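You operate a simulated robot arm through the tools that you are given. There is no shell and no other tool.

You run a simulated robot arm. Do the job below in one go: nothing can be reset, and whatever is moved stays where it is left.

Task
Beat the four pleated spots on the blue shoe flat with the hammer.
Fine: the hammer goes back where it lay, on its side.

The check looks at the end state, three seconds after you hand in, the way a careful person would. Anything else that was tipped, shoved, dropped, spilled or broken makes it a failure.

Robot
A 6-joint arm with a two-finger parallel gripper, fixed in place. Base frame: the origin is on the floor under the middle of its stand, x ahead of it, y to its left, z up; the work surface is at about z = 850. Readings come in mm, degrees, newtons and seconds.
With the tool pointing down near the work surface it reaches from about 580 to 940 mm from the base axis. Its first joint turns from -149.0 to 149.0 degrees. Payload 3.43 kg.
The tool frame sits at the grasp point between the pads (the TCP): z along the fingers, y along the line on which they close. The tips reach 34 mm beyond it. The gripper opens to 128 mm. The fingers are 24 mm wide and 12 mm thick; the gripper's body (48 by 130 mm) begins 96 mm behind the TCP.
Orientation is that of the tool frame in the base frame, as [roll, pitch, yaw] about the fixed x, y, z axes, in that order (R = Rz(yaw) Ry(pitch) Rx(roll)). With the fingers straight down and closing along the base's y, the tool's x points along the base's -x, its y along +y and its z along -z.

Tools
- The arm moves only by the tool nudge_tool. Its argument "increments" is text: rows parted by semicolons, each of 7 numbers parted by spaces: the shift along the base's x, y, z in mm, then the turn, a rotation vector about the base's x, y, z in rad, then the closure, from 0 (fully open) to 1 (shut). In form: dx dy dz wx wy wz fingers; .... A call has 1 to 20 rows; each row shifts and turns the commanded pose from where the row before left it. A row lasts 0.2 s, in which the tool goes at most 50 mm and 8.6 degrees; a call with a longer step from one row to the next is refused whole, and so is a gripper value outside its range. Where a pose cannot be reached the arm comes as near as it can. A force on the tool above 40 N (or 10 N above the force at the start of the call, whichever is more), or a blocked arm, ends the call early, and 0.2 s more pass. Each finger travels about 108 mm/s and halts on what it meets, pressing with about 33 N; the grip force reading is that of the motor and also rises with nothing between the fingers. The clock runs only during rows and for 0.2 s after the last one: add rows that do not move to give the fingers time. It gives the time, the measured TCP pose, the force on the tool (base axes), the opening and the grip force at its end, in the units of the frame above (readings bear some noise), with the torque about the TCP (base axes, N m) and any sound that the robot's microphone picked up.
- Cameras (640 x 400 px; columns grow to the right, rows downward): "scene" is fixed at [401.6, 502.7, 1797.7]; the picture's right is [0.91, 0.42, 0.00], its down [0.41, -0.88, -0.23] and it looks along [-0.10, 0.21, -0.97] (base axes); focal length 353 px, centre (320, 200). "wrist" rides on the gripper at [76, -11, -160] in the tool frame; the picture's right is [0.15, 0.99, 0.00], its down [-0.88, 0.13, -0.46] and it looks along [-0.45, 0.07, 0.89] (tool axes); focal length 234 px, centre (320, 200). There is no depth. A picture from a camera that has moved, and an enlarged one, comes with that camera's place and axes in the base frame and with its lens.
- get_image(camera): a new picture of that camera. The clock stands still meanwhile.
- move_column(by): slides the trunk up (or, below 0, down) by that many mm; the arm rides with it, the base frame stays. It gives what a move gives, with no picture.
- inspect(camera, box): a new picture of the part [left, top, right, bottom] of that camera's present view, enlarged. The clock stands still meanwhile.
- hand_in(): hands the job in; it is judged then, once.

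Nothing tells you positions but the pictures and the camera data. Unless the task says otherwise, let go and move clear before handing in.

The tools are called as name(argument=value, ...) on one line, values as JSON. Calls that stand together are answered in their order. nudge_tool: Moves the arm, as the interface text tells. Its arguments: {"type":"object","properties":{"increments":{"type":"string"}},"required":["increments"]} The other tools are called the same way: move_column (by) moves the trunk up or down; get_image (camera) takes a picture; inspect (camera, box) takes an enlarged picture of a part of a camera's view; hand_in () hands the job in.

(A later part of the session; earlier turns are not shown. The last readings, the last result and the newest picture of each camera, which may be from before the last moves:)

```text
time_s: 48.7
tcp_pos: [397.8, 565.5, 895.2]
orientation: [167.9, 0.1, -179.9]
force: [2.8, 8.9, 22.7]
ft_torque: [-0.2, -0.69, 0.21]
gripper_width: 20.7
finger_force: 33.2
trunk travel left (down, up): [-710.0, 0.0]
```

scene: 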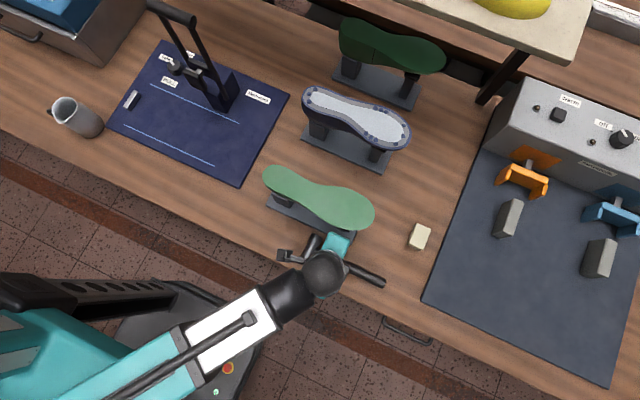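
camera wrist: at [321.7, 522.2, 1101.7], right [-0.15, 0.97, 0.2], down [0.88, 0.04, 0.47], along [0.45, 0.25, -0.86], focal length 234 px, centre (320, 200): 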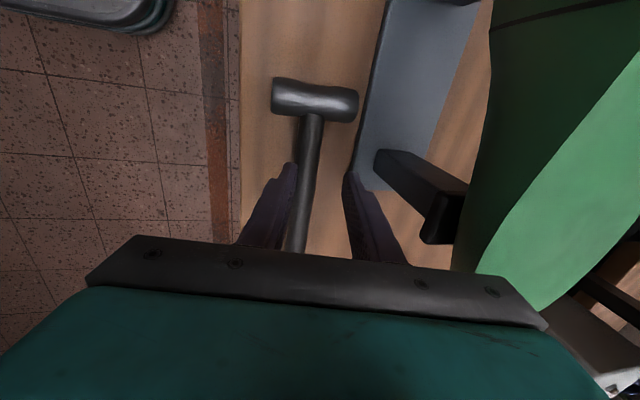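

The bench took the load about 3 mm earlier than at pick-up, which confirms the handle had crept toward the fingertips. I'll release it, rise a little and look.

nudge_tool(increments="0 0 0 0 0 0 0.9; 0 0 0 0 0 0 0.8; 0 0 0 0 0 0 0.6875; 0 0 0 0 0 0 0.6875; 0 0 10 0 0 0 0.6875; 0 0 10 0 0 0 0.6875; 0 0 0 0 0 0 0.6875")

inspect(camera="wrist", box=[220, 60, 420, 185])

inspect(camera="wrist", box=[260, 130, 380, 205])

```text
time_s: 50.3
tcp_pos: [397.5, 565.5, 914.3]
orientation: [168.1, 0.0, -179.8]
force: [-0.1, -0.8, 0.7]
ft_torque: [0.02, -0.01, 0.02]
gripper_width: 39.9
finger_force: 0.1
trunk travel left (down, up): [-710.0, 0.0]
```

```text
3.20 times, centred on (320, 122) of wrist
camera zoom: at [322.0, 521.2, 1067.2], right [-0.15, 0.97, 0.2], down [0.88, 0.04, 0.47], along [0.45, 0.25, -0.86], focal length 749 px, centre (320, 448)
```

zoom: 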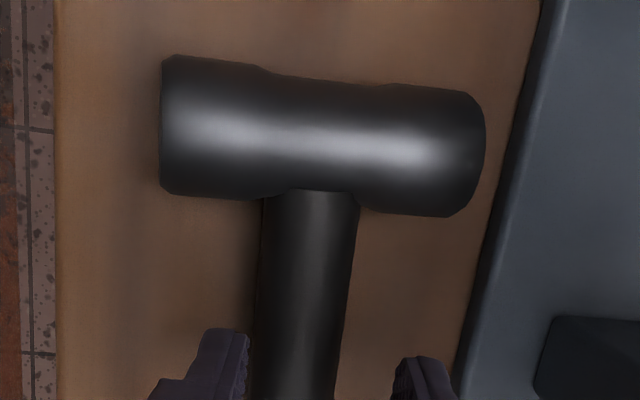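

```text
5.33 times, centred on (320, 168) of wrist
camera zoom: at [322.0, 521.2, 1067.2], right [-0.15, 0.97, 0.2], down [0.88, 0.04, 0.47], along [0.45, 0.25, -0.86], focal length 1249 px, centre (320, 373)
```

zoom: 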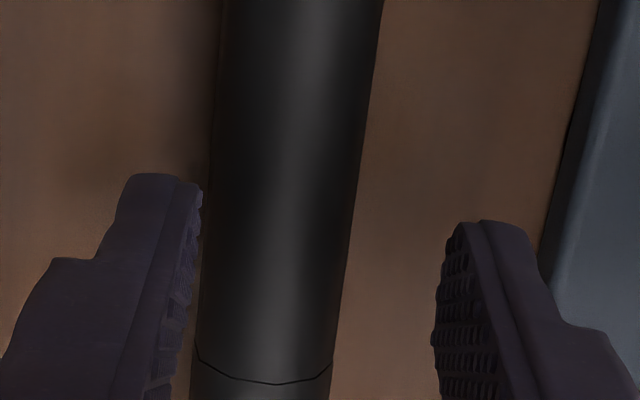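

The handle is about 24.5 mm thick, and the fingertips' inner faces curve away over the last 12 mm, so the earlier hold was only on the curve. I'll reduce the lean to 6° and go about 4 mm deeper.

nudge_tool(increments="0 0.4 0 -0.103 0 0 0.6875; 0 0 -10 0 0 0 0.6875; 0 0 -8 0 0 0 0.6875; 0 0 -4 0 0 0 0.6875; 0 0 -2 0 0 0 0.6875; 0 0 0 0 0 0 0.6875; 0 0 0 0 0 0 0.6875")

inspect(camera="wrist", box=[220, 60, 420, 185])

get_image(camera="wrist")

```text
time_s: 51.9
tcp_pos: [398.1, 566.4, 889.5]
orientation: [174.0, 0.0, -179.8]
force: [-0.7, 0.6, 1.1]
ft_torque: [0.03, 0.02, 0.04]
gripper_width: 39.8
finger_force: 0.0
trunk travel left (down, up): [-710.0, 0.0]
```

```text
3.20 times, centred on (320, 122) of wrist
camera zoom: at [321.8, 537.3, 1046.5], right [-0.15, 0.98, 0.1], down [0.88, 0.08, 0.47], along [0.45, 0.16, -0.88], focal length 749 px, centre (320, 448)
```

zoom: 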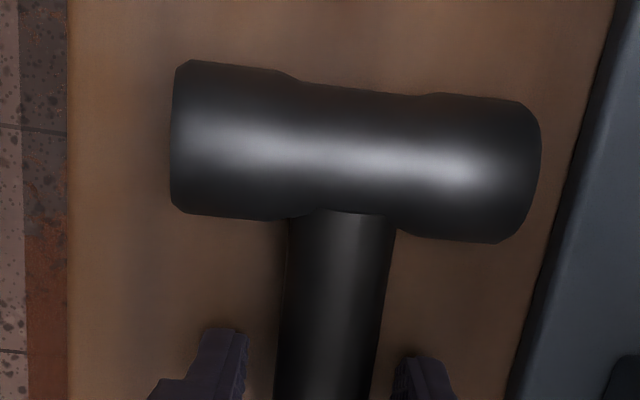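

```text
taken
camera wrist: at [321.8, 537.3, 1046.5], right [-0.15, 0.98, 0.1], down [0.88, 0.08, 0.47], along [0.45, 0.16, -0.88], focal length 234 px, centre (320, 200)
```

wrist: 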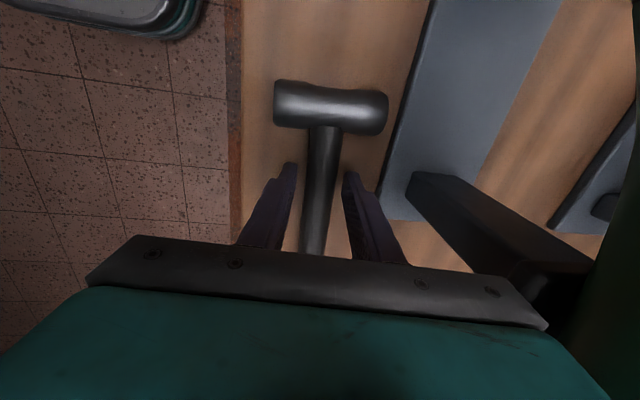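

Handle is well between the fingers. Going down in 1 mm steps, watching for table contact.

nudge_tool(increments="0 1 -1 0 0 0 0.6875; 0 0 -1 0 0 0 0.6875; 0 0 0 0 0 0 0.6875; 0 0 0 0 0 0 0.6875")

```text
time_s: 52.9
tcp_pos: [398.9, 567.0, 888.3]
orientation: [174.1, 0.1, -179.8]
force: [0.1, 0.0, -0.8]
ft_torque: [0.0, 0.02, -0.02]
gripper_width: 39.8
finger_force: 0.1
trunk travel left (down, up): [-710.0, 0.0]
```

nudge_tool(increments="0 0 -1 0 0 0 0.6875; 0 0 0 0 0 0 0.6875; 0 0 -1 0 0 0 0.6875; 0 0 0 0 0 0 0.6875")

```text
time_s: 53.9
tcp_pos: [397.6, 565.7, 888.7]
orientation: [173.8, 0.1, -179.8]
force: [0.8, 0.7, 13.9]
ft_torque: [-0.36, -0.05, 0.04]
gripper_width: 39.0
finger_force: 0.1
trunk travel left (down, up): [-710.0, 0.0]
```

The fingertip just touched the bench (14 N), so this is the lowest possible. I'll ease up 1 mm and close.

nudge_tool(increments="0 0 1.2 0 0 0 0.72; 0 0 0 0 0 0 0.8; 0 0 0 0 0 0 0.9; 0 0 0 0 0 0 1; 0 0 0 0 0 0 1; 0 0 0 0 0 0 1")

```text
time_s: 55.3
tcp_pos: [396.7, 566.9, 886.6]
orientation: [173.9, 0.1, -179.8]
force: [1.1, -0.1, 7.6]
ft_torque: [-0.43, 0.56, 0.01]
gripper_width: 20.6
finger_force: 32.4
trunk travel left (down, up): [-710.0, 0.0]
```

Closed again, now deeper. Lifting slightly to check how it hangs.

nudge_tool(increments="0 0 5 0 0 0 1; 0 0 10 0 0 0 1; 0 0 15 0 0 0 1; 0 0 10 0 0 0 1; 0 0 0 0 0 0 1; 0 0 0 0 0 0 1")

inspect(camera="wrist", box=[220, 60, 420, 185])

inspect(camera="wrist", box=[260, 130, 380, 205])

```text
time_s: 56.7
tcp_pos: [396.7, 566.5, 926.2]
orientation: [173.9, -0.1, -179.7]
force: [-0.4, -0.3, -3.7]
ft_torque: [0.0, 0.09, 0.0]
gripper_width: 19.6
finger_force: 32.5
trunk travel left (down, up): [-710.0, 0.0]
```

```text
3.20 times, centred on (320, 122) of wrist
camera zoom: at [321.7, 538.3, 1083.7], right [-0.15, 0.98, 0.1], down [0.88, 0.08, 0.47], along [0.45, 0.16, -0.88], focal length 749 px, centre (320, 448)
```

zoom: 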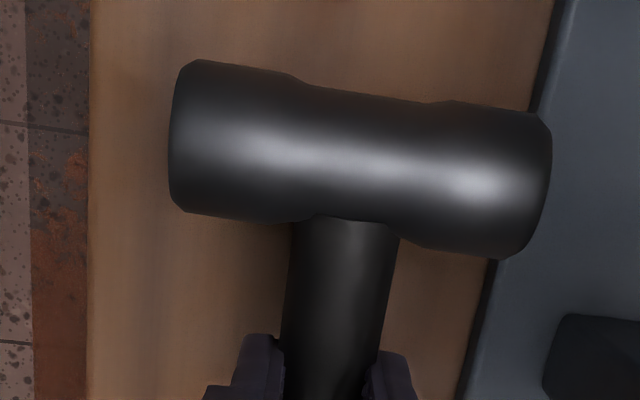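

```text
5.33 times, centred on (320, 168) of wrist
camera zoom: at [321.7, 538.3, 1083.7], right [-0.15, 0.98, 0.1], down [0.88, 0.08, 0.47], along [0.45, 0.16, -0.88], focal length 1249 px, centre (320, 373)
```

zoom: 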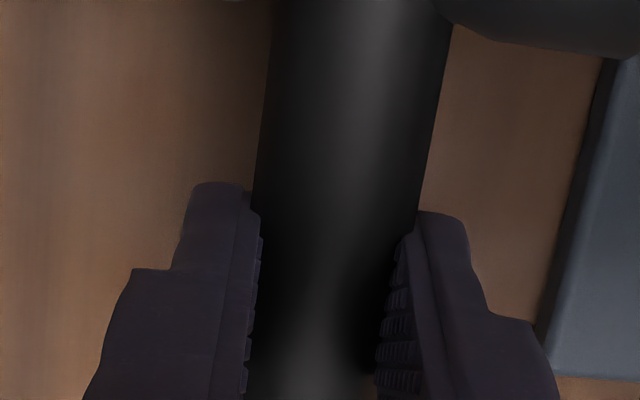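

The hammer hangs level and settles square against the pads; the handle evidently aligns itself with the fingers. I'll lift it straight up, well clear of everything, and watch that the hold stays the same.

nudge_tool(increments="0 0 25 0 0 0 1; 0 0 35 0 0 0 1; 0 0 35 0 0 0 1; 0 0 35 0 0 0 1; 0 0 35 0 0 0 1; 0 0 35 0 0 0 1; 0 0 35 0 0 0 1; 0 0 35 0 0 0 1; 0 0 35 0 0 0 1; 0 0 20 0 0 0 1; 0 0 0 0 0 0 1")

get_image(camera="wrist")

get_image(camera="scene")

```text
time_s: 59.1
tcp_pos: [397.2, 565.4, 1252.3]
orientation: [174.1, 0.0, -179.8]
force: [0.1, 0.8, -3.5]
ft_torque: [-0.03, 0.07, -0.01]
gripper_width: 19.6
finger_force: 33.2
trunk travel left (down, up): [-710.0, 0.0]
```

```text
taken
camera wrist: at [321.8, 537.4, 1408.5], right [-0.15, 0.98, 0.1], down [0.88, 0.08, 0.47], along [0.45, 0.16, -0.88], focal length 234 px, centre (320, 200)
```

wrist: 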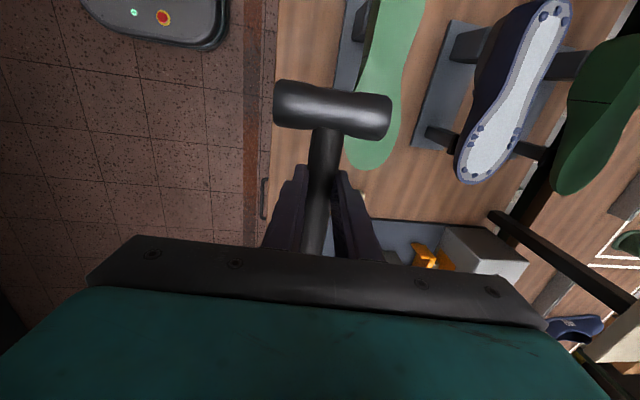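

```text
taken
```

scene: 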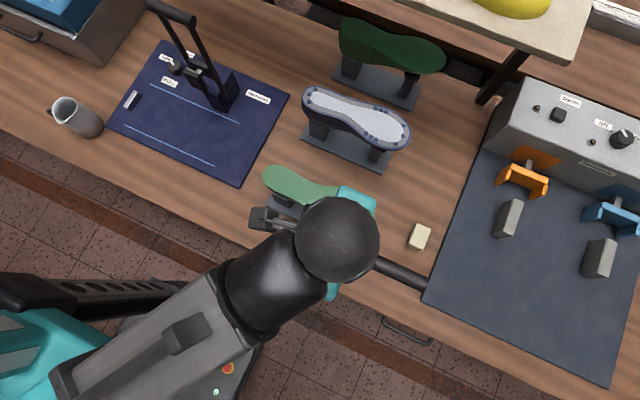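

The hold is steady at 19.6 mm. Now I'll tip the tool up to nearly horizontal while moving to the open spot where the flip was tested.

nudge_tool(increments="-10.7 16.8 5 0.1356 0 0 1; -10.7 16.8 5 0.1356 0 0 1; -10.7 16.8 5 0.1356 0 0 1; -10.7 16.8 5 0.1356 0 0 1; -10.7 16.8 5 0.1356 0 0 1; -10.7 16.8 5 0.1356 0 0 1; -10.7 16.8 5 0.1356 0 0 1; -10.7 16.8 5 0.1356 0 0 1; -10.7 16.8 5 0.1356 0 0 1; -10.7 16.8 5 0.1356 0 0 1; 0 0 0 0 0 0 1")

get_image(camera="wrist")

get_image(camera="scene")

```text
time_s: 61.5
tcp_pos: [291.1, 735.9, 1301.5]
orientation: [96.2, 0.2, 180.0]
force: [0.7, 0.1, -3.4]
ft_torque: [-0.07, 0.1, -0.02]
gripper_width: 19.9
finger_force: 32.8
trunk travel left (down, up): [-710.0, 0.0]
```

```text
taken
camera wrist: at [214.8, 575.0, 1306.5], right [-0.15, 0.11, 0.98], down [0.88, -0.44, 0.18], along [0.45, 0.89, -0.03], focal length 234 px, centre (320, 200)
```

wrist: 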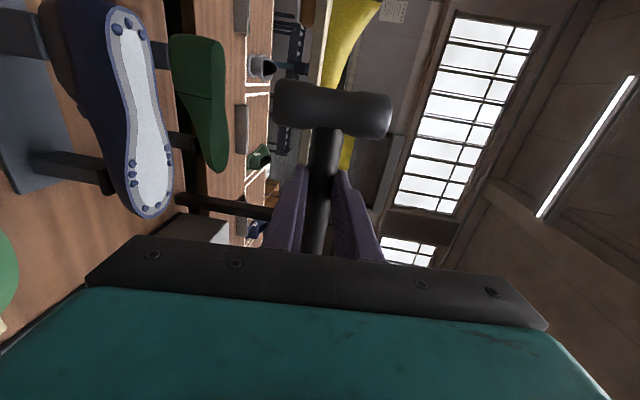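

```text
taken
```

scene: 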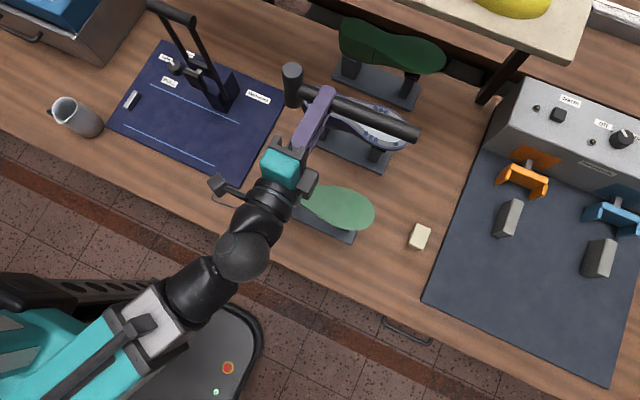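

The hammer is held firmly, head to the left. Before choosing the strike side I'll zoom in to see how the head is oriented in the grip.

inspect(camera="scene", box=[250, 40, 430, 152])

inspect(camera="wrist", box=[240, 60, 420, 172])

```text
3.56 times, centred on (340, 96) of scene
camera zoom: at [401.6, 502.7, 1797.7], right [0.91, 0.42, 0.0], down [0.41, -0.88, -0.23], along [-0.1, 0.21, -0.97], focal length 1254 px, centre (249, 570)
```

zoom: 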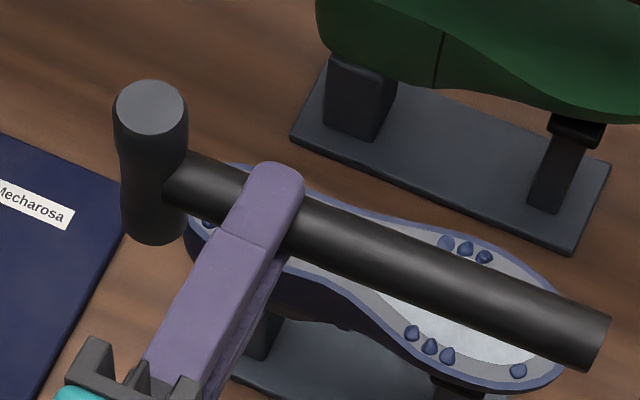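

```text
3.56 times, centred on (330, 116) of wrist
camera zoom: at [214.8, 575.0, 1306.5], right [-0.15, 0.11, 0.98], down [0.88, -0.44, 0.18], along [0.45, 0.89, -0.03], focal length 833 px, centre (284, 499)
```

zoom: 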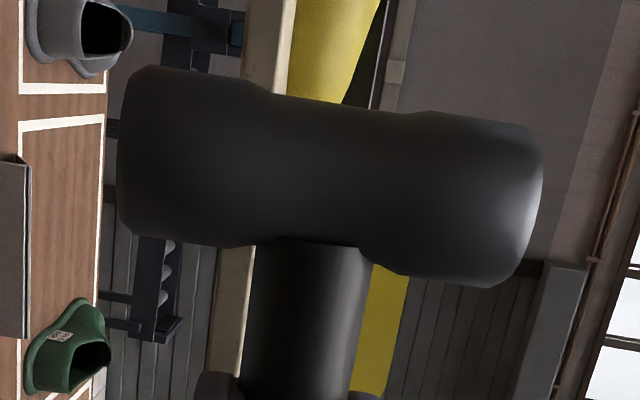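

inspect(camera="scene", box=[276, 58, 356, 108])

inspect(camera="scene", box=[350, 90, 430, 140])

```text
8.00 times, centred on (316, 83) of scene
camera zoom: at [401.6, 502.7, 1797.7], right [0.91, 0.42, 0.0], down [0.41, -0.88, -0.23], along [-0.1, 0.21, -0.97], focal length 2822 px, centre (352, 1136)
```

zoom: 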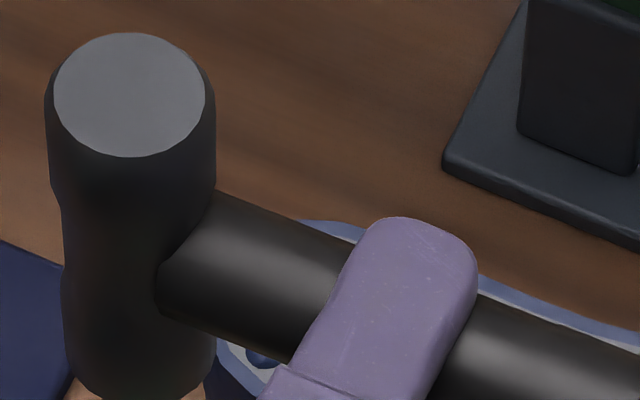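

```text
8.00 times, centred on (390, 115) of scene
camera zoom: at [401.6, 502.7, 1797.7], right [0.91, 0.42, 0.0], down [0.41, -0.88, -0.23], along [-0.1, 0.21, -0.97], focal length 2822 px, centre (-240, 880)
```

zoom: 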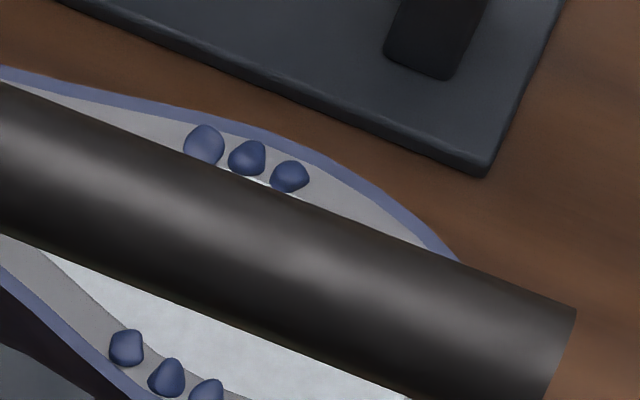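

The hammer sits almost square in the grip, its head centre about 58 mm left of the tool and level with it, so I can strike directly in this posture without the flip. For the toe the gripper passes to the right of the light green shoe, so I'll start there and bring the head above the middle toe pleat, with clearance.

nudge_tool(increments="40.3 12.8 -10 0.0112 0 0 1; 40.3 12.8 -10 0.0112 0 0 1; 40.3 12.8 -10 0.0112 0 0 1; 40.3 12.8 -10 0.0112 0 0 1; 40.3 12.8 -10 0.0112 0 0 1; 0 15 -25 0 0 0 1; 0 15 -25 0 0 0 1; 0 15 -25 0 0 0 1; 0 16 -25 0 0 0 1; 0 0 0 0 0 0 1")

get_image(camera="wrist")

get_image(camera="scene")

```text
time_s: 63.7
tcp_pos: [492.4, 859.2, 1152.5]
orientation: [93.0, 0.3, -180.0]
force: [-0.4, -0.1, -3.1]
ft_torque: [-0.1, 0.05, -0.02]
gripper_width: 19.8
finger_force: 33.0
trunk travel left (down, up): [-710.0, 0.0]
```

```text
taken
camera wrist: at [416.7, 698.7, 1148.3], right [-0.15, 0.05, 0.99], down [0.88, -0.45, 0.16], along [0.45, 0.89, 0.02], focal length 234 px, centre (320, 200)
```

wrist: 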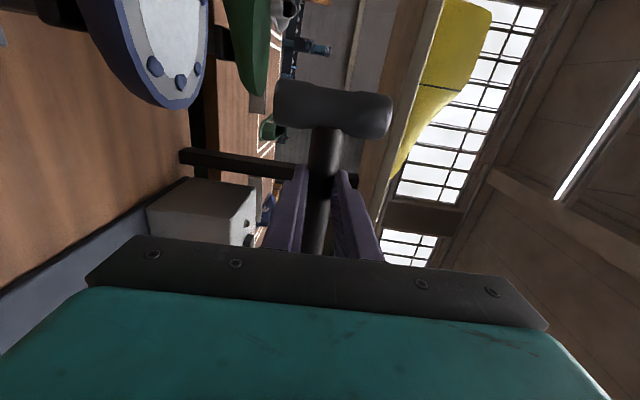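

```text
taken
```

scene: 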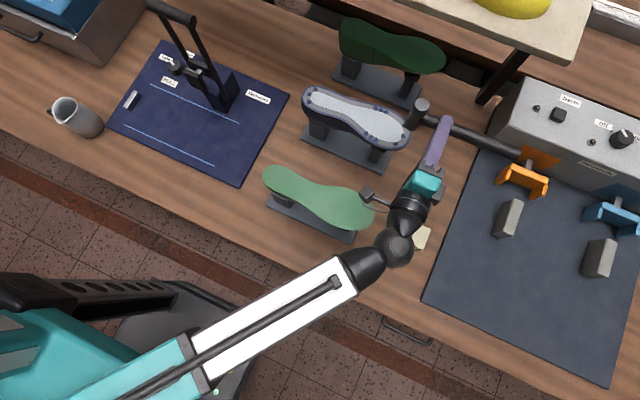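

Pose reached cleanly. I'll zoom in to see where the head is relative to the toe pleats.

inspect(camera="scene", box=[350, 70, 470, 145])

inspect(camera="wrist", box=[80, 0, 400, 200])

```text
5.33 times, centred on (410, 108) of scene
camera zoom: at [401.6, 502.7, 1797.7], right [0.91, 0.42, 0.0], down [0.41, -0.88, -0.23], along [-0.1, 0.21, -0.97], focal length 1881 px, centre (-160, 693)
```

zoom: 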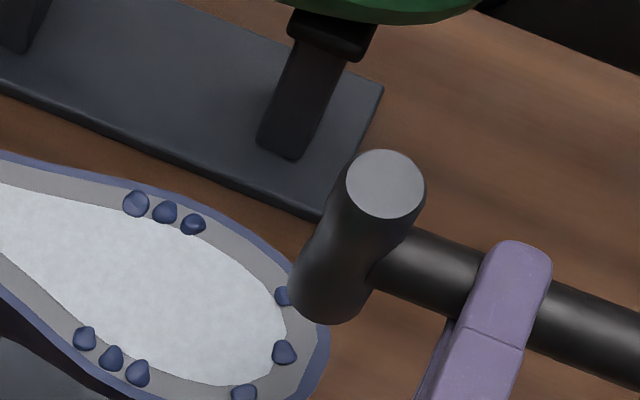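

```text
2.00 times, centred on (240, 100) of wrist
camera zoom: at [416.7, 698.7, 1148.3], right [-0.15, 0.05, 0.99], down [0.88, -0.45, 0.16], along [0.45, 0.89, 0.02], focal length 468 px, centre (480, 400)
```

zoom: 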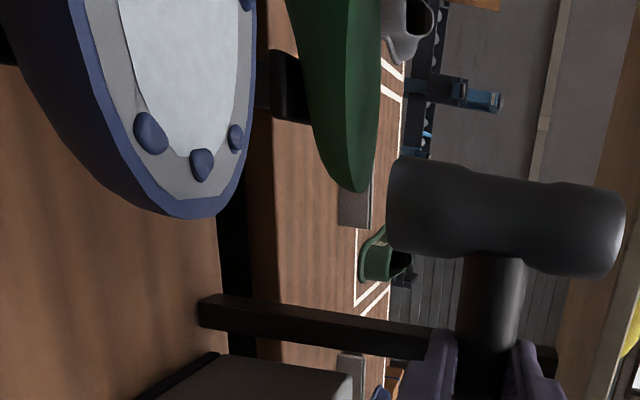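

The wrist view puts the toe pleats at about (425.6, 857.5), (434.4, 882) and (425, 908), and the head is centred over the middle one. I'll make a first moderate strike there and see what it does.

nudge_tool(increments="0 1 -10 0 0 0 1; 0 0 -20 0 0 0 1; 0 0 -20 0 0 0 1; 0 0 -20 0 0 0 1; 0 0 -10 0 0 0 1")

```text
time_s: 64.9
tcp_pos: [494.8, 857.5, 1075.5]
orientation: [92.8, 0.1, 180.0]
force: [5.7, -0.9, 12.6]
ft_torque: [0.32, 0.99, -0.08]
gripper_width: 19.9
finger_force: 32.9
trunk travel left (down, up): [-710.0, 0.0]
```

It touched and pressed with about 16 N without a stop. I'll lift off and look at the toe pleats.

nudge_tool(increments="0 0 15 0 0 0 1; 0 0 30 0 0 0 1; 0 0 30 0 0 0 1; 0 0 0 0 0 0 1")

inspect(camera="wrist", box=[80, 0, 400, 200])

inspect(camera="scene", box=[350, 70, 470, 145])

```text
time_s: 65.9
tcp_pos: [491.2, 860.8, 1145.5]
orientation: [93.1, 0.2, -180.0]
force: [0.1, -0.6, -3.7]
ft_torque: [-0.09, 0.11, 0.01]
gripper_width: 19.4
finger_force: 32.9
trunk travel left (down, up): [-710.0, 0.0]
```

```text
2.00 times, centred on (240, 100) of wrist
camera zoom: at [416.5, 700.7, 1143.1], right [-0.15, 0.05, 0.99], down [0.88, -0.45, 0.16], along [0.45, 0.89, 0.02], focal length 468 px, centre (480, 400)
```

zoom: 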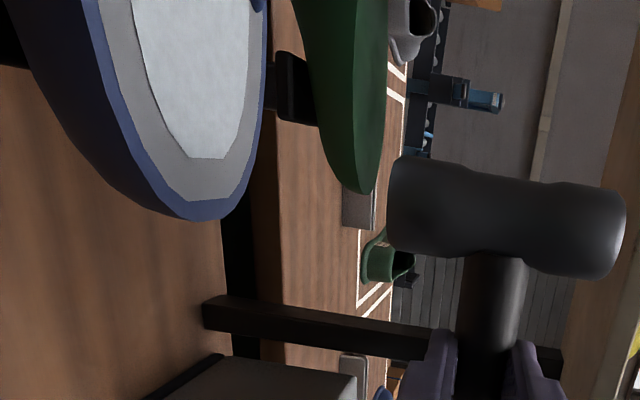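

```text
5.33 times, centred on (410, 108) of scene
camera zoom: at [401.6, 502.7, 1797.7], right [0.91, 0.42, 0.0], down [0.41, -0.88, -0.23], along [-0.1, 0.21, -0.97], focal length 1881 px, centre (-160, 693)
```

zoom: 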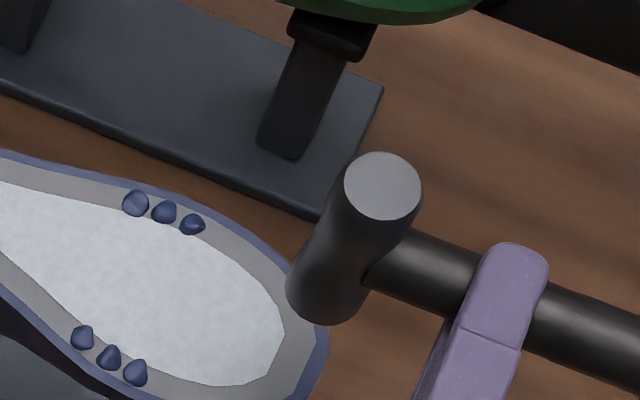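

All three toe pleats went flat from that one blow, and the shoe hasn't shifted. Next is the far ball spot; I'll turn the tool 20° about the vertical so the gripper body stays clear of both shoes, then move over it.

nudge_tool(increments="0 0 5 0 0 0.1163 1; 0 0 0 0 0 0.1163 1; 0 0 0 0 0 0.1163 1; 0 0 0 -0.0328 -0.0119 0 1; -22.7 20 0 0 0 0 1; -22.7 20 0 0 0 0 1; -22.7 20 0 0 0 0 1; 0 0 0 0 0 0 1")

get_image(camera="scene")

inspect(camera="scene", box=[330, 70, 450, 145])

get_image(camera="wrist")

```text
time_s: 67.7
tcp_pos: [424.1, 920.4, 1151.1]
orientation: [95.1, 0.2, -159.9]
force: [0.7, 0.1, -2.9]
ft_torque: [-0.03, 0.05, 0.0]
gripper_width: 19.6
finger_force: 33.1
trunk travel left (down, up): [-710.0, 0.0]
```

```text
taken
```

scene: 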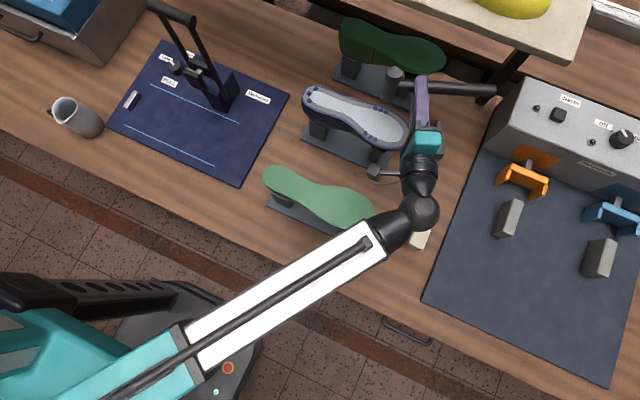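

```text
5.33 times, centred on (390, 108) of scene
camera zoom: at [401.6, 502.7, 1797.7], right [0.91, 0.42, 0.0], down [0.41, -0.88, -0.23], along [-0.1, 0.21, -0.97], focal length 1881 px, centre (-53, 693)
```

zoom: 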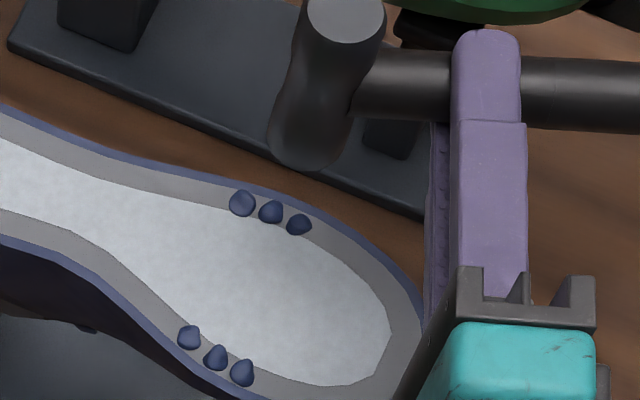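

```text
taken
camera wrist: at [407.5, 744.6, 1153.7], right [-0.17, 0.03, 0.98], down [0.98, -0.12, 0.17], along [0.12, 0.99, -0.01], focal length 234 px, centre (320, 200)
```

wrist: 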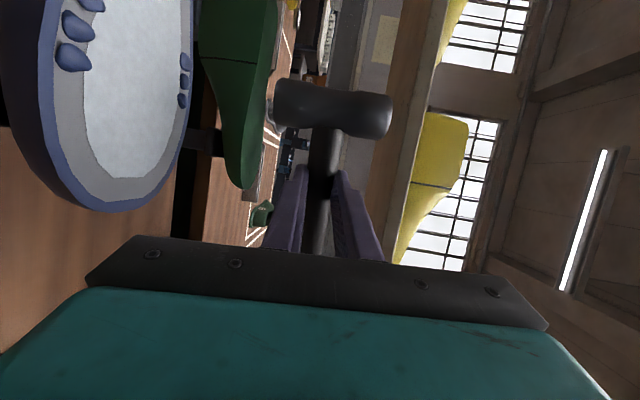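

The head is about over the far ball spot. I'll check the pleat positions with the wrist camera before striking.

inspect(camera="wrist", box=[30, 0, 270, 150])

```text
2.67 times, centred on (150, 75) of wrist
camera zoom: at [407.5, 744.6, 1153.7], right [-0.17, 0.03, 0.98], down [0.98, -0.12, 0.17], along [0.12, 0.99, -0.01], focal length 624 px, centre (773, 533)
```

zoom: 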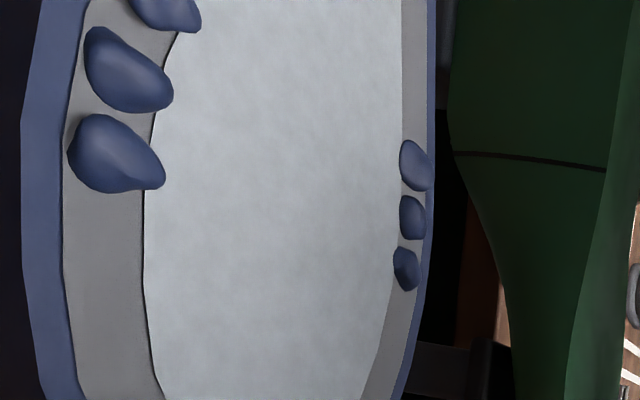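

The far ball pleats measure (348–374, 921) and the head is over the middle one. Striking there with the same stroke.

nudge_tool(increments="-2 2 -8 0 0 0 1; 0 0 -20 0 0 0 1; 0 0 -20 0 0 0 1; 0 0 -20 0 0 0 1; 0 0 -10 0 0 0 1")

nudge_tool(increments="0 0 15 0 0 0 1; 0 0 30 0 0 0 1; 0 0 33 0 0 0 1; 0 0 0 0 0 0 1")

inspect(camera="wrist", box=[30, 0, 270, 150])

inspect(camera="scene", box=[330, 70, 450, 145])

```text
time_s: 68.9
tcp_pos: [422.6, 921.2, 1078.4]
orientation: [94.8, -0.1, -160.2]
force: [4.4, 3.7, 13.7]
ft_torque: [0.03, 1.19, -0.22]
gripper_width: 20.1
finger_force: 32.6
trunk travel left (down, up): [-710.0, 0.0]
```

```text
time_s: 69.9
tcp_pos: [420.2, 921.8, 1151.2]
orientation: [95.1, 0.2, -159.9]
force: [-0.1, 0.8, -4.4]
ft_torque: [-0.1, 0.03, 0.01]
gripper_width: 19.5
finger_force: 32.8
trunk travel left (down, up): [-710.0, 0.0]
```

```text
2.67 times, centred on (150, 75) of wrist
camera zoom: at [405.2, 747.0, 1153.1], right [-0.17, 0.03, 0.98], down [0.98, -0.11, 0.17], along [0.12, 0.99, -0.01], focal length 624 px, centre (773, 533)
```

zoom: 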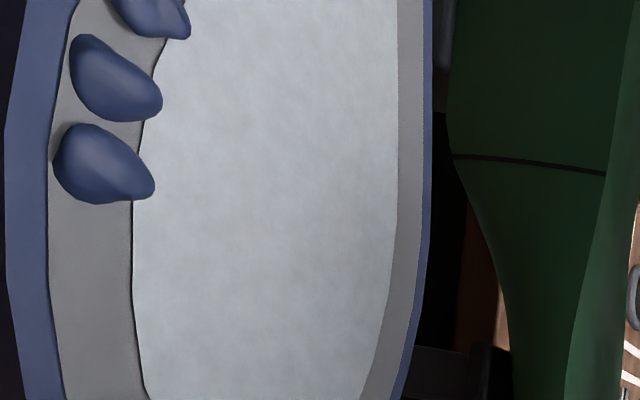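

```text
5.33 times, centred on (390, 108) of scene
camera zoom: at [401.6, 502.7, 1797.7], right [0.91, 0.42, 0.0], down [0.41, -0.88, -0.23], along [-0.1, 0.21, -0.97], focal length 1881 px, centre (-53, 693)
```

zoom: 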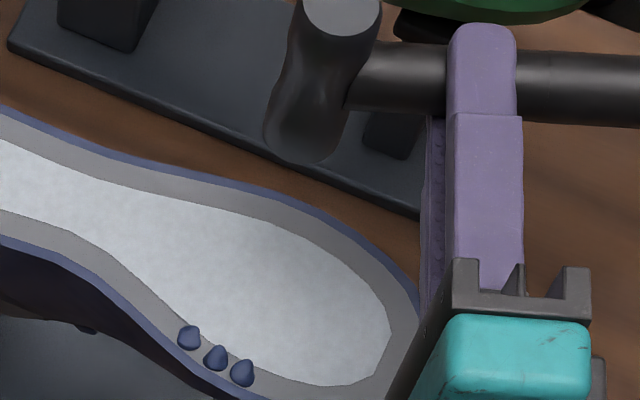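

The far ball spot is flat too. Now the near ball spot, with the head centred at about (366, 848); I'll move over at height and check clearances to the light green shoe.

nudge_tool(increments="2.8 -36.7 0 0 0 0 1; 2.8 -36.7 0 0 0 0 1; 0 0 0 0 0 0 1")

inspect(camera="scene", box=[300, 80, 492, 200])

get_image(camera="scene")

```text
time_s: 70.7
tcp_pos: [426.3, 849.6, 1152.7]
orientation: [95.1, 0.3, -159.9]
force: [0.1, 0.7, -3.5]
ft_torque: [-0.14, 0.05, 0.0]
gripper_width: 19.4
finger_force: 32.8
trunk travel left (down, up): [-710.0, 0.0]
```

```text
3.33 times, centred on (396, 140) of scene
camera zoom: at [401.6, 502.7, 1797.7], right [0.91, 0.42, 0.0], down [0.41, -0.88, -0.23], along [-0.1, 0.21, -0.97], focal length 1176 px, centre (67, 400)
```

zoom: 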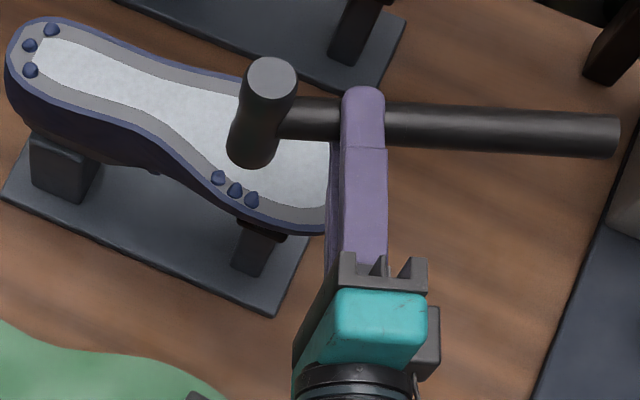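

```text
taken
```

scene: 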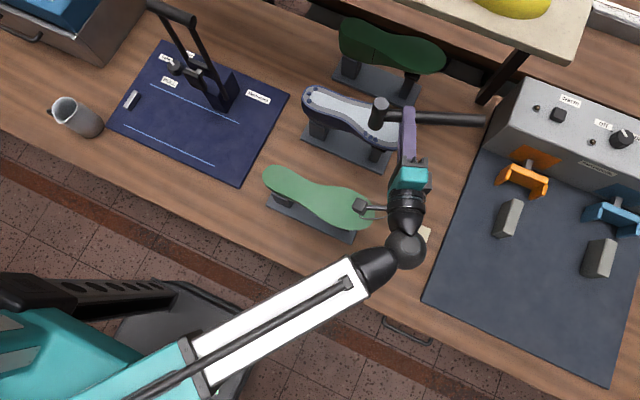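

Clearances look good (about 30 mm to the light green toe). Striking the near ball spot.

nudge_tool(increments="0 0 -8 0 0 0 1; 0 0 -20 0 0 0 1; 0 0 -20 0 0 0 1; 0 0 -20 0 0 0 1; 0 0 -11 0 0 0 1")

nudge_tool(increments="0 0 15 0 0 0 1; 0 0 30 0 0 0 1; 0 0 34 0 0 0 1; 0 0 0 0 0 0 1")

inspect(camera="scene", box=[300, 80, 492, 200])

get_image(camera="scene")

```text
time_s: 71.9
tcp_pos: [428.1, 847.2, 1078.1]
orientation: [94.7, 0.1, -160.2]
force: [6.9, -6.1, 18.5]
ft_torque: [-0.06, 1.13, 0.27]
gripper_width: 19.9
finger_force: 33.2
trunk travel left (down, up): [-710.0, 0.0]
```

```text
time_s: 72.9
tcp_pos: [427.0, 848.3, 1151.0]
orientation: [95.0, 0.2, -160.0]
force: [0.5, 0.1, -3.3]
ft_torque: [-0.11, 0.04, -0.01]
gripper_width: 19.3
finger_force: 33.2
trunk travel left (down, up): [-710.0, 0.0]
```

```text
3.33 times, centred on (396, 140) of scene
camera zoom: at [401.6, 502.7, 1797.7], right [0.91, 0.42, 0.0], down [0.41, -0.88, -0.23], along [-0.1, 0.21, -0.97], focal length 1176 px, centre (67, 400)
```

zoom: 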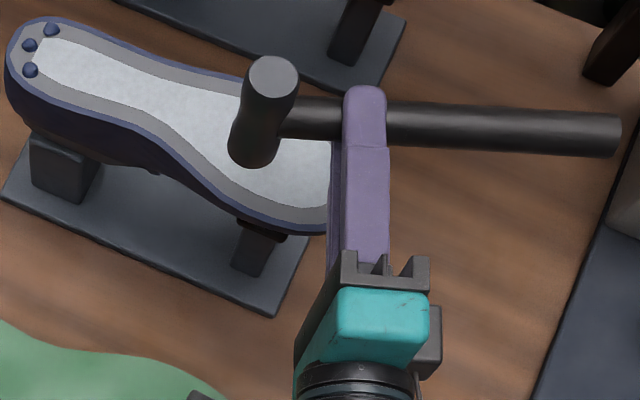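

```text
taken
```

scene: 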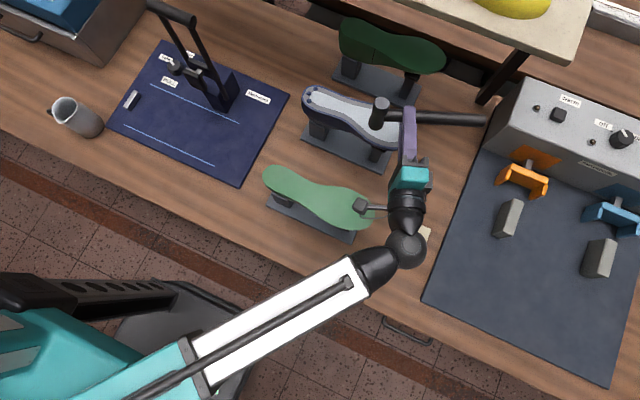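

Three of four spots are flat. Moving over the heel at height now.

nudge_tool(increments="-42.8 9.2 0 0 0 0 1; -42.8 9.2 0 0 0 0 1; -42.8 9.2 0 0 0 0 1; -42.8 9.2 0 0 0 0 1; 0 0 0 0 0 0 1")

get_image(camera="scene")

inspect(camera="scene", box=[270, 60, 430, 160])

inspect(camera="wrist", box=[30, 0, 350, 200])

```text
time_s: 74.1
tcp_pos: [256.8, 887.5, 1152.6]
orientation: [95.1, 0.2, -160.0]
force: [0.0, 0.6, -3.9]
ft_torque: [-0.12, 0.06, -0.03]
gripper_width: 19.8
finger_force: 32.7
trunk travel left (down, up): [-710.0, 0.0]
```

```text
taken
```

scene: 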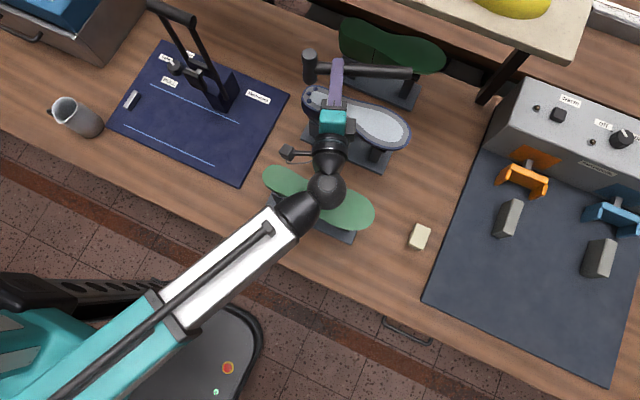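

```text
4.00 times, centred on (350, 110) of scene
camera zoom: at [401.6, 502.7, 1797.7], right [0.91, 0.42, 0.0], down [0.41, -0.88, -0.23], along [-0.1, 0.21, -0.97], focal length 1411 px, centre (200, 560)
```

zoom: 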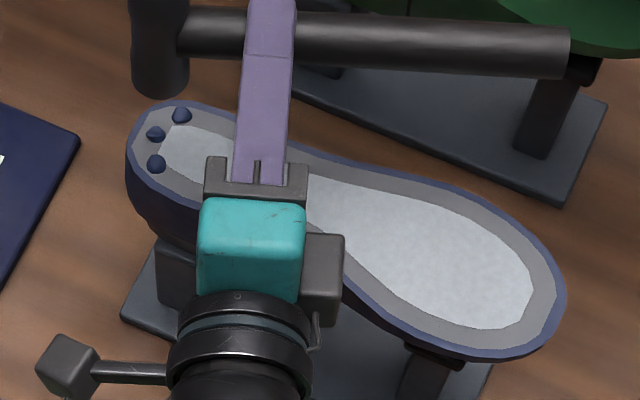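

```text
2.00 times, centred on (190, 100) of wrist
camera zoom: at [239.8, 710.8, 1153.6], right [-0.17, 0.03, 0.98], down [0.98, -0.12, 0.17], along [0.12, 0.99, -0.01], focal length 468 px, centre (580, 400)
```

zoom: 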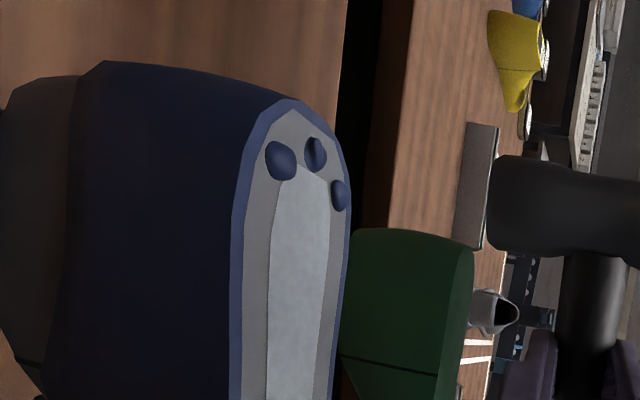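

The head lines up with the heel group centre at about (195, 886). Striking the heel.

nudge_tool(increments="0 0 -8 0 0 0 1; 0 0 -20 0 0 0 1; 0 0 -20 0 0 0 1; 0 0 -20 0 0 0 1; 0 0 -10 0 0 0 1")

nudge_tool(increments="0 0 15 0 0 0 1; 0 0 30 0 0 0 1; 0 0 33 0 0 0 1; 0 0 0 0 0 0 1")

inspect(camera="scene", box=[270, 60, 430, 160])

inspect(camera="wrist", box=[30, 0, 350, 200])

```text
time_s: 75.3
tcp_pos: [257.5, 886.6, 1078.4]
orientation: [94.6, 0.1, -160.2]
force: [5.8, 7.2, 24.4]
ft_torque: [0.44, 1.31, -0.41]
gripper_width: 21.2
finger_force: 32.9
trunk travel left (down, up): [-710.0, 0.0]
```

```text
time_s: 76.3
tcp_pos: [256.3, 885.8, 1150.8]
orientation: [95.1, 0.2, -160.1]
force: [-0.1, -0.4, -2.0]
ft_torque: [-0.07, 0.06, 0.01]
gripper_width: 19.7
finger_force: 33.0
trunk travel left (down, up): [-710.0, 0.0]
```

```text
4.00 times, centred on (350, 110) of scene
camera zoom: at [401.6, 502.7, 1797.7], right [0.91, 0.42, 0.0], down [0.41, -0.88, -0.23], along [-0.1, 0.21, -0.97], focal length 1411 px, centre (200, 560)
```

zoom: 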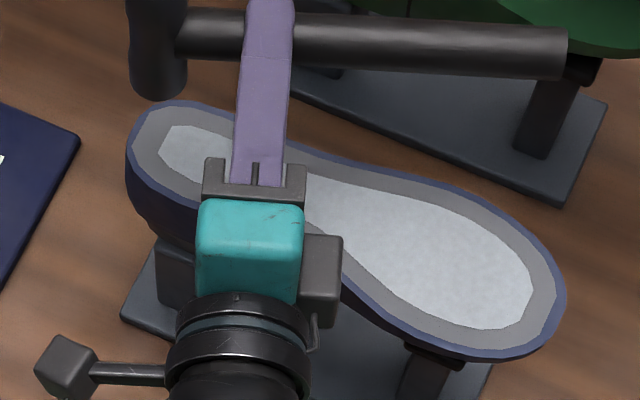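

```text
2.00 times, centred on (190, 100) of wrist
camera zoom: at [239.4, 710.0, 1153.2], right [-0.17, 0.03, 0.98], down [0.98, -0.11, 0.17], along [0.12, 0.99, -0.01], focal length 468 px, centre (580, 400)
```

zoom: 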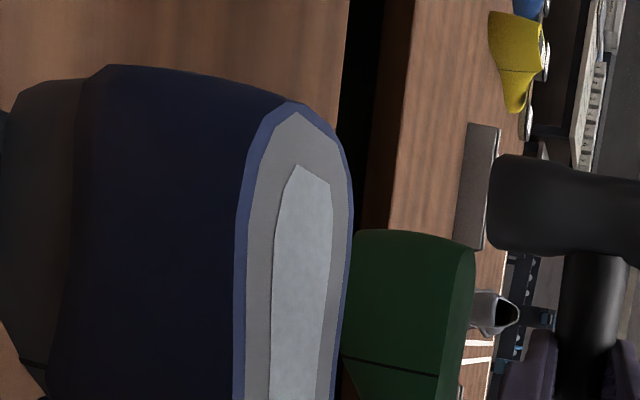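

All four spots are flat and the shoe has not moved. Now I'll take the hammer back the way it came: first back away from the shelf at this height, then up and turn straight.

nudge_tool(increments="8.5 -37.7 7.5 0 0 0 1; 8.5 -37.7 7.5 0 0 0 1; 8.5 -37.7 7.5 0 0 0 1; 8.5 -37.7 7.5 0 0 0 1; 0 0 40 0 0 -0.1163 1; 0 0 40 0 0 -0.1163 1; 0 0 40 0 0 -0.1163 1; 0 0 0 0 0 0 1")

get_image(camera="scene")

```text
time_s: 78.1
tcp_pos: [290.7, 736.1, 1303.4]
orientation: [95.1, 0.2, 179.9]
force: [-0.4, 0.4, -3.5]
ft_torque: [-0.07, 0.09, 0.0]
gripper_width: 19.6
finger_force: 32.7
trunk travel left (down, up): [-710.0, 0.0]
```

```text
taken
```

scene: 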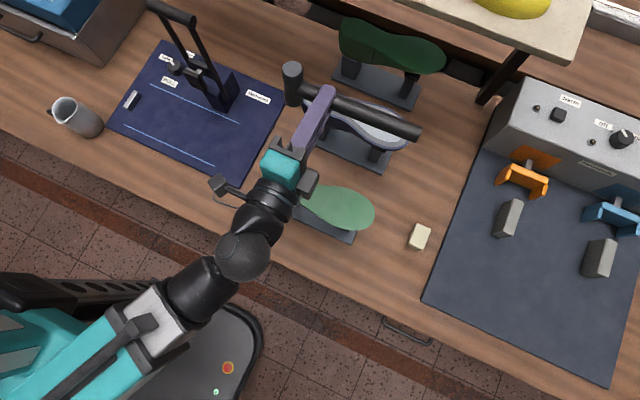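

Hammer still held square. Now reversing the tilt: tool down with a 7.5° lean, over the hammer's original place.

nudge_tool(increments="10.67 -16.7 -5 -0.1351 0 0 1; 10.67 -16.7 -5 -0.1351 0 0 1; 10.67 -16.7 -5 -0.1351 0 0 1; 10.67 -16.7 -5 -0.1351 0 0 1; 10.67 -16.7 -5 -0.1351 0 0 1; 10.67 -16.7 -5 -0.1351 0 0 1; 10.67 -16.7 -5 -0.1351 0 0 1; 10.67 -16.7 -5 -0.1351 0 0 1; 10.67 -16.7 -5 -0.1351 0 0 1; 10.67 -16.7 -5 -0.1351 0 0 1; 0 0 0 0 0 0 1")

inspect(camera="wrist", box=[220, 60, 420, 185])

get_image(camera="scene")

```text
time_s: 80.5
tcp_pos: [398.5, 566.8, 1251.7]
orientation: [172.6, 0.1, -179.8]
force: [0.2, 0.3, -2.8]
ft_torque: [0.0, 0.04, -0.01]
gripper_width: 19.8
finger_force: 33.1
trunk travel left (down, up): [-710.0, 0.0]
```

```text
3.20 times, centred on (320, 122) of wrist
camera zoom: at [321.9, 535.0, 1408.2], right [-0.15, 0.98, 0.13], down [0.88, 0.07, 0.47], along [0.45, 0.18, -0.87], focal length 749 px, centre (320, 448)
```

zoom: 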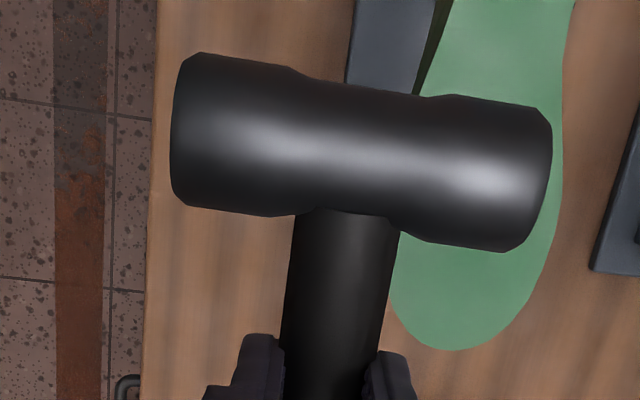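

```text
taken
```

scene: 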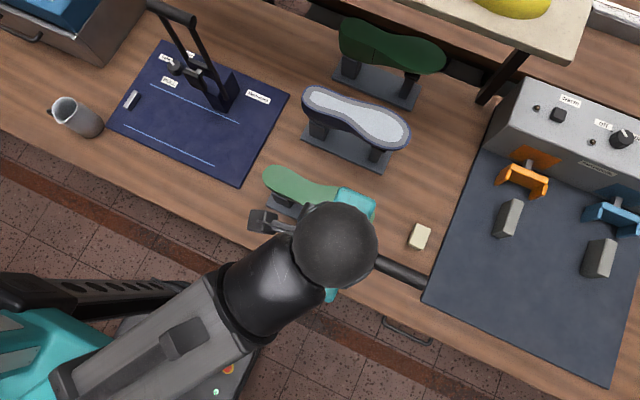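

The hammer sits in the grip as before. The tool is within about 1 mm of the pick-up line, so I'll correct that and lower to just above the bench.

nudge_tool(increments="0 1.1 -38 0 0 0 1; 0 0 -38 0 0 0 1; 0 0 -38 0 0 0 1; 0 0 -38 0 0 0 1; 0 0 -38 0 0 0 1; 0 0 -38 0 0 0 1; 0 0 -38 0 0 0 1; 0 0 -35 0 0 0 1; 0 0 -25 0 0 0 1; 0 0 -15 0 0 0 1; 0 0 0 0 0 0 1")

inspect(camera="wrist", box=[200, 40, 440, 190])

inspect(camera="scene", box=[270, 200, 430, 300])

```text
time_s: 82.9
tcp_pos: [396.6, 568.4, 910.7]
orientation: [172.5, 0.0, -179.8]
force: [-1.1, 0.2, -3.0]
ft_torque: [0.02, 0.08, 0.02]
gripper_width: 19.8
finger_force: 33.5
trunk travel left (down, up): [-710.0, 0.0]
```

```text
2.67 times, centred on (320, 115) of wrist
camera zoom: at [321.7, 536.6, 1066.6], right [-0.15, 0.98, 0.13], down [0.88, 0.07, 0.47], along [0.45, 0.18, -0.87], focal length 624 px, centre (320, 427)
```

zoom: 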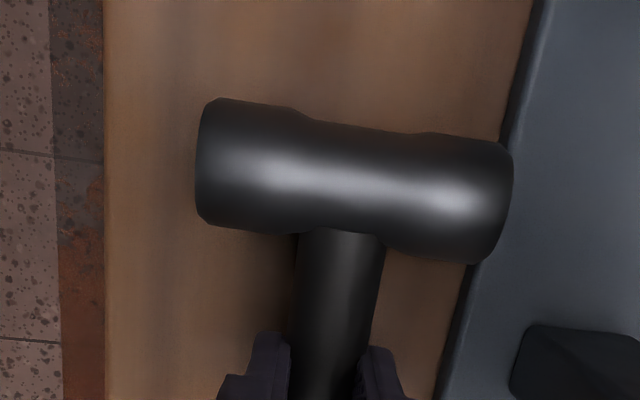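

```text
4.00 times, centred on (350, 250) of scene
camera zoom: at [401.6, 502.7, 1797.7], right [0.91, 0.42, 0.0], down [0.41, -0.88, -0.23], along [-0.1, 0.21, -0.97], focal length 1411 px, centre (200, 0)
```

zoom: 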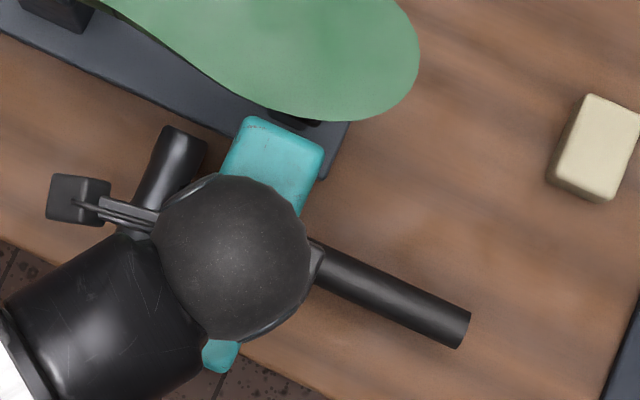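

The hammer is about 20 mm above the bench. I want to double-check the gripper's gap to the light green shoe before going lower.

inspect(camera="scene", box=[315, 215, 363, 245])

get_image(camera="wrist")

```text
13.33 times, centred on (339, 230) of scene
camera zoom: at [401.6, 502.7, 1797.7], right [0.91, 0.42, 0.0], down [0.41, -0.88, -0.23], along [-0.1, 0.21, -0.97], focal length 4703 px, centre (67, -200)
```

zoom: 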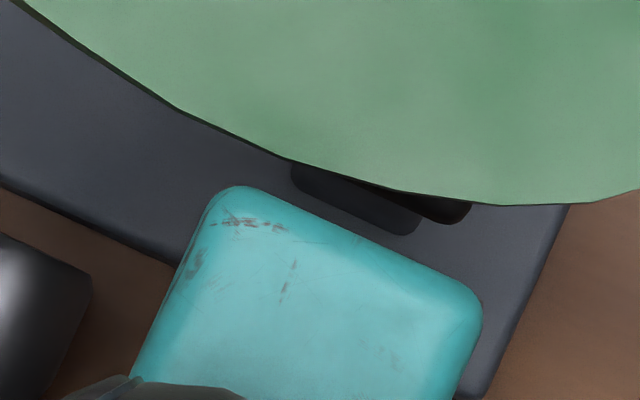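

```text
taken
camera wrist: at [321.7, 536.6, 1066.6], right [-0.15, 0.98, 0.13], down [0.88, 0.07, 0.47], along [0.45, 0.18, -0.87], focal length 234 px, centre (320, 200)
```

wrist: 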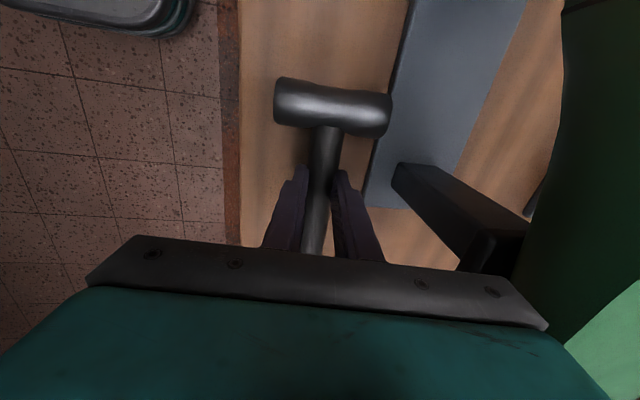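

There is about 8–10 mm of gap, the same as at pick-up. Lowering slowly until the bench takes the load.

nudge_tool(increments="0 0 -8 0 0 0 1; 0 0 -5 0 0 0 1; 0 0 -3 0 0 0 1; 0 0 -1 0 0 0 1; 0 0 0 0 0 0 1")

```text
time_s: 84.1
tcp_pos: [396.7, 568.7, 894.6]
orientation: [172.5, 0.1, -179.8]
force: [0.0, 0.8, -3.4]
ft_torque: [-0.01, 0.08, 0.01]
gripper_width: 19.6
finger_force: 33.1
trunk travel left (down, up): [-710.0, 0.0]
```

nudge_tool(increments="0 0 -1 0 0 0 1; 0 0 -1 0 0 0 1; 0 0 -1 0 0 0 1; 0 0 0 0 0 0 1")

```text
time_s: 85.1
tcp_pos: [397.1, 570.2, 893.1]
orientation: [172.4, 0.1, -179.8]
force: [-0.1, -0.6, 3.8]
ft_torque: [-0.09, -0.74, -0.12]
gripper_width: 19.8
finger_force: 32.5
trunk travel left (down, up): [-710.0, 0.0]
```

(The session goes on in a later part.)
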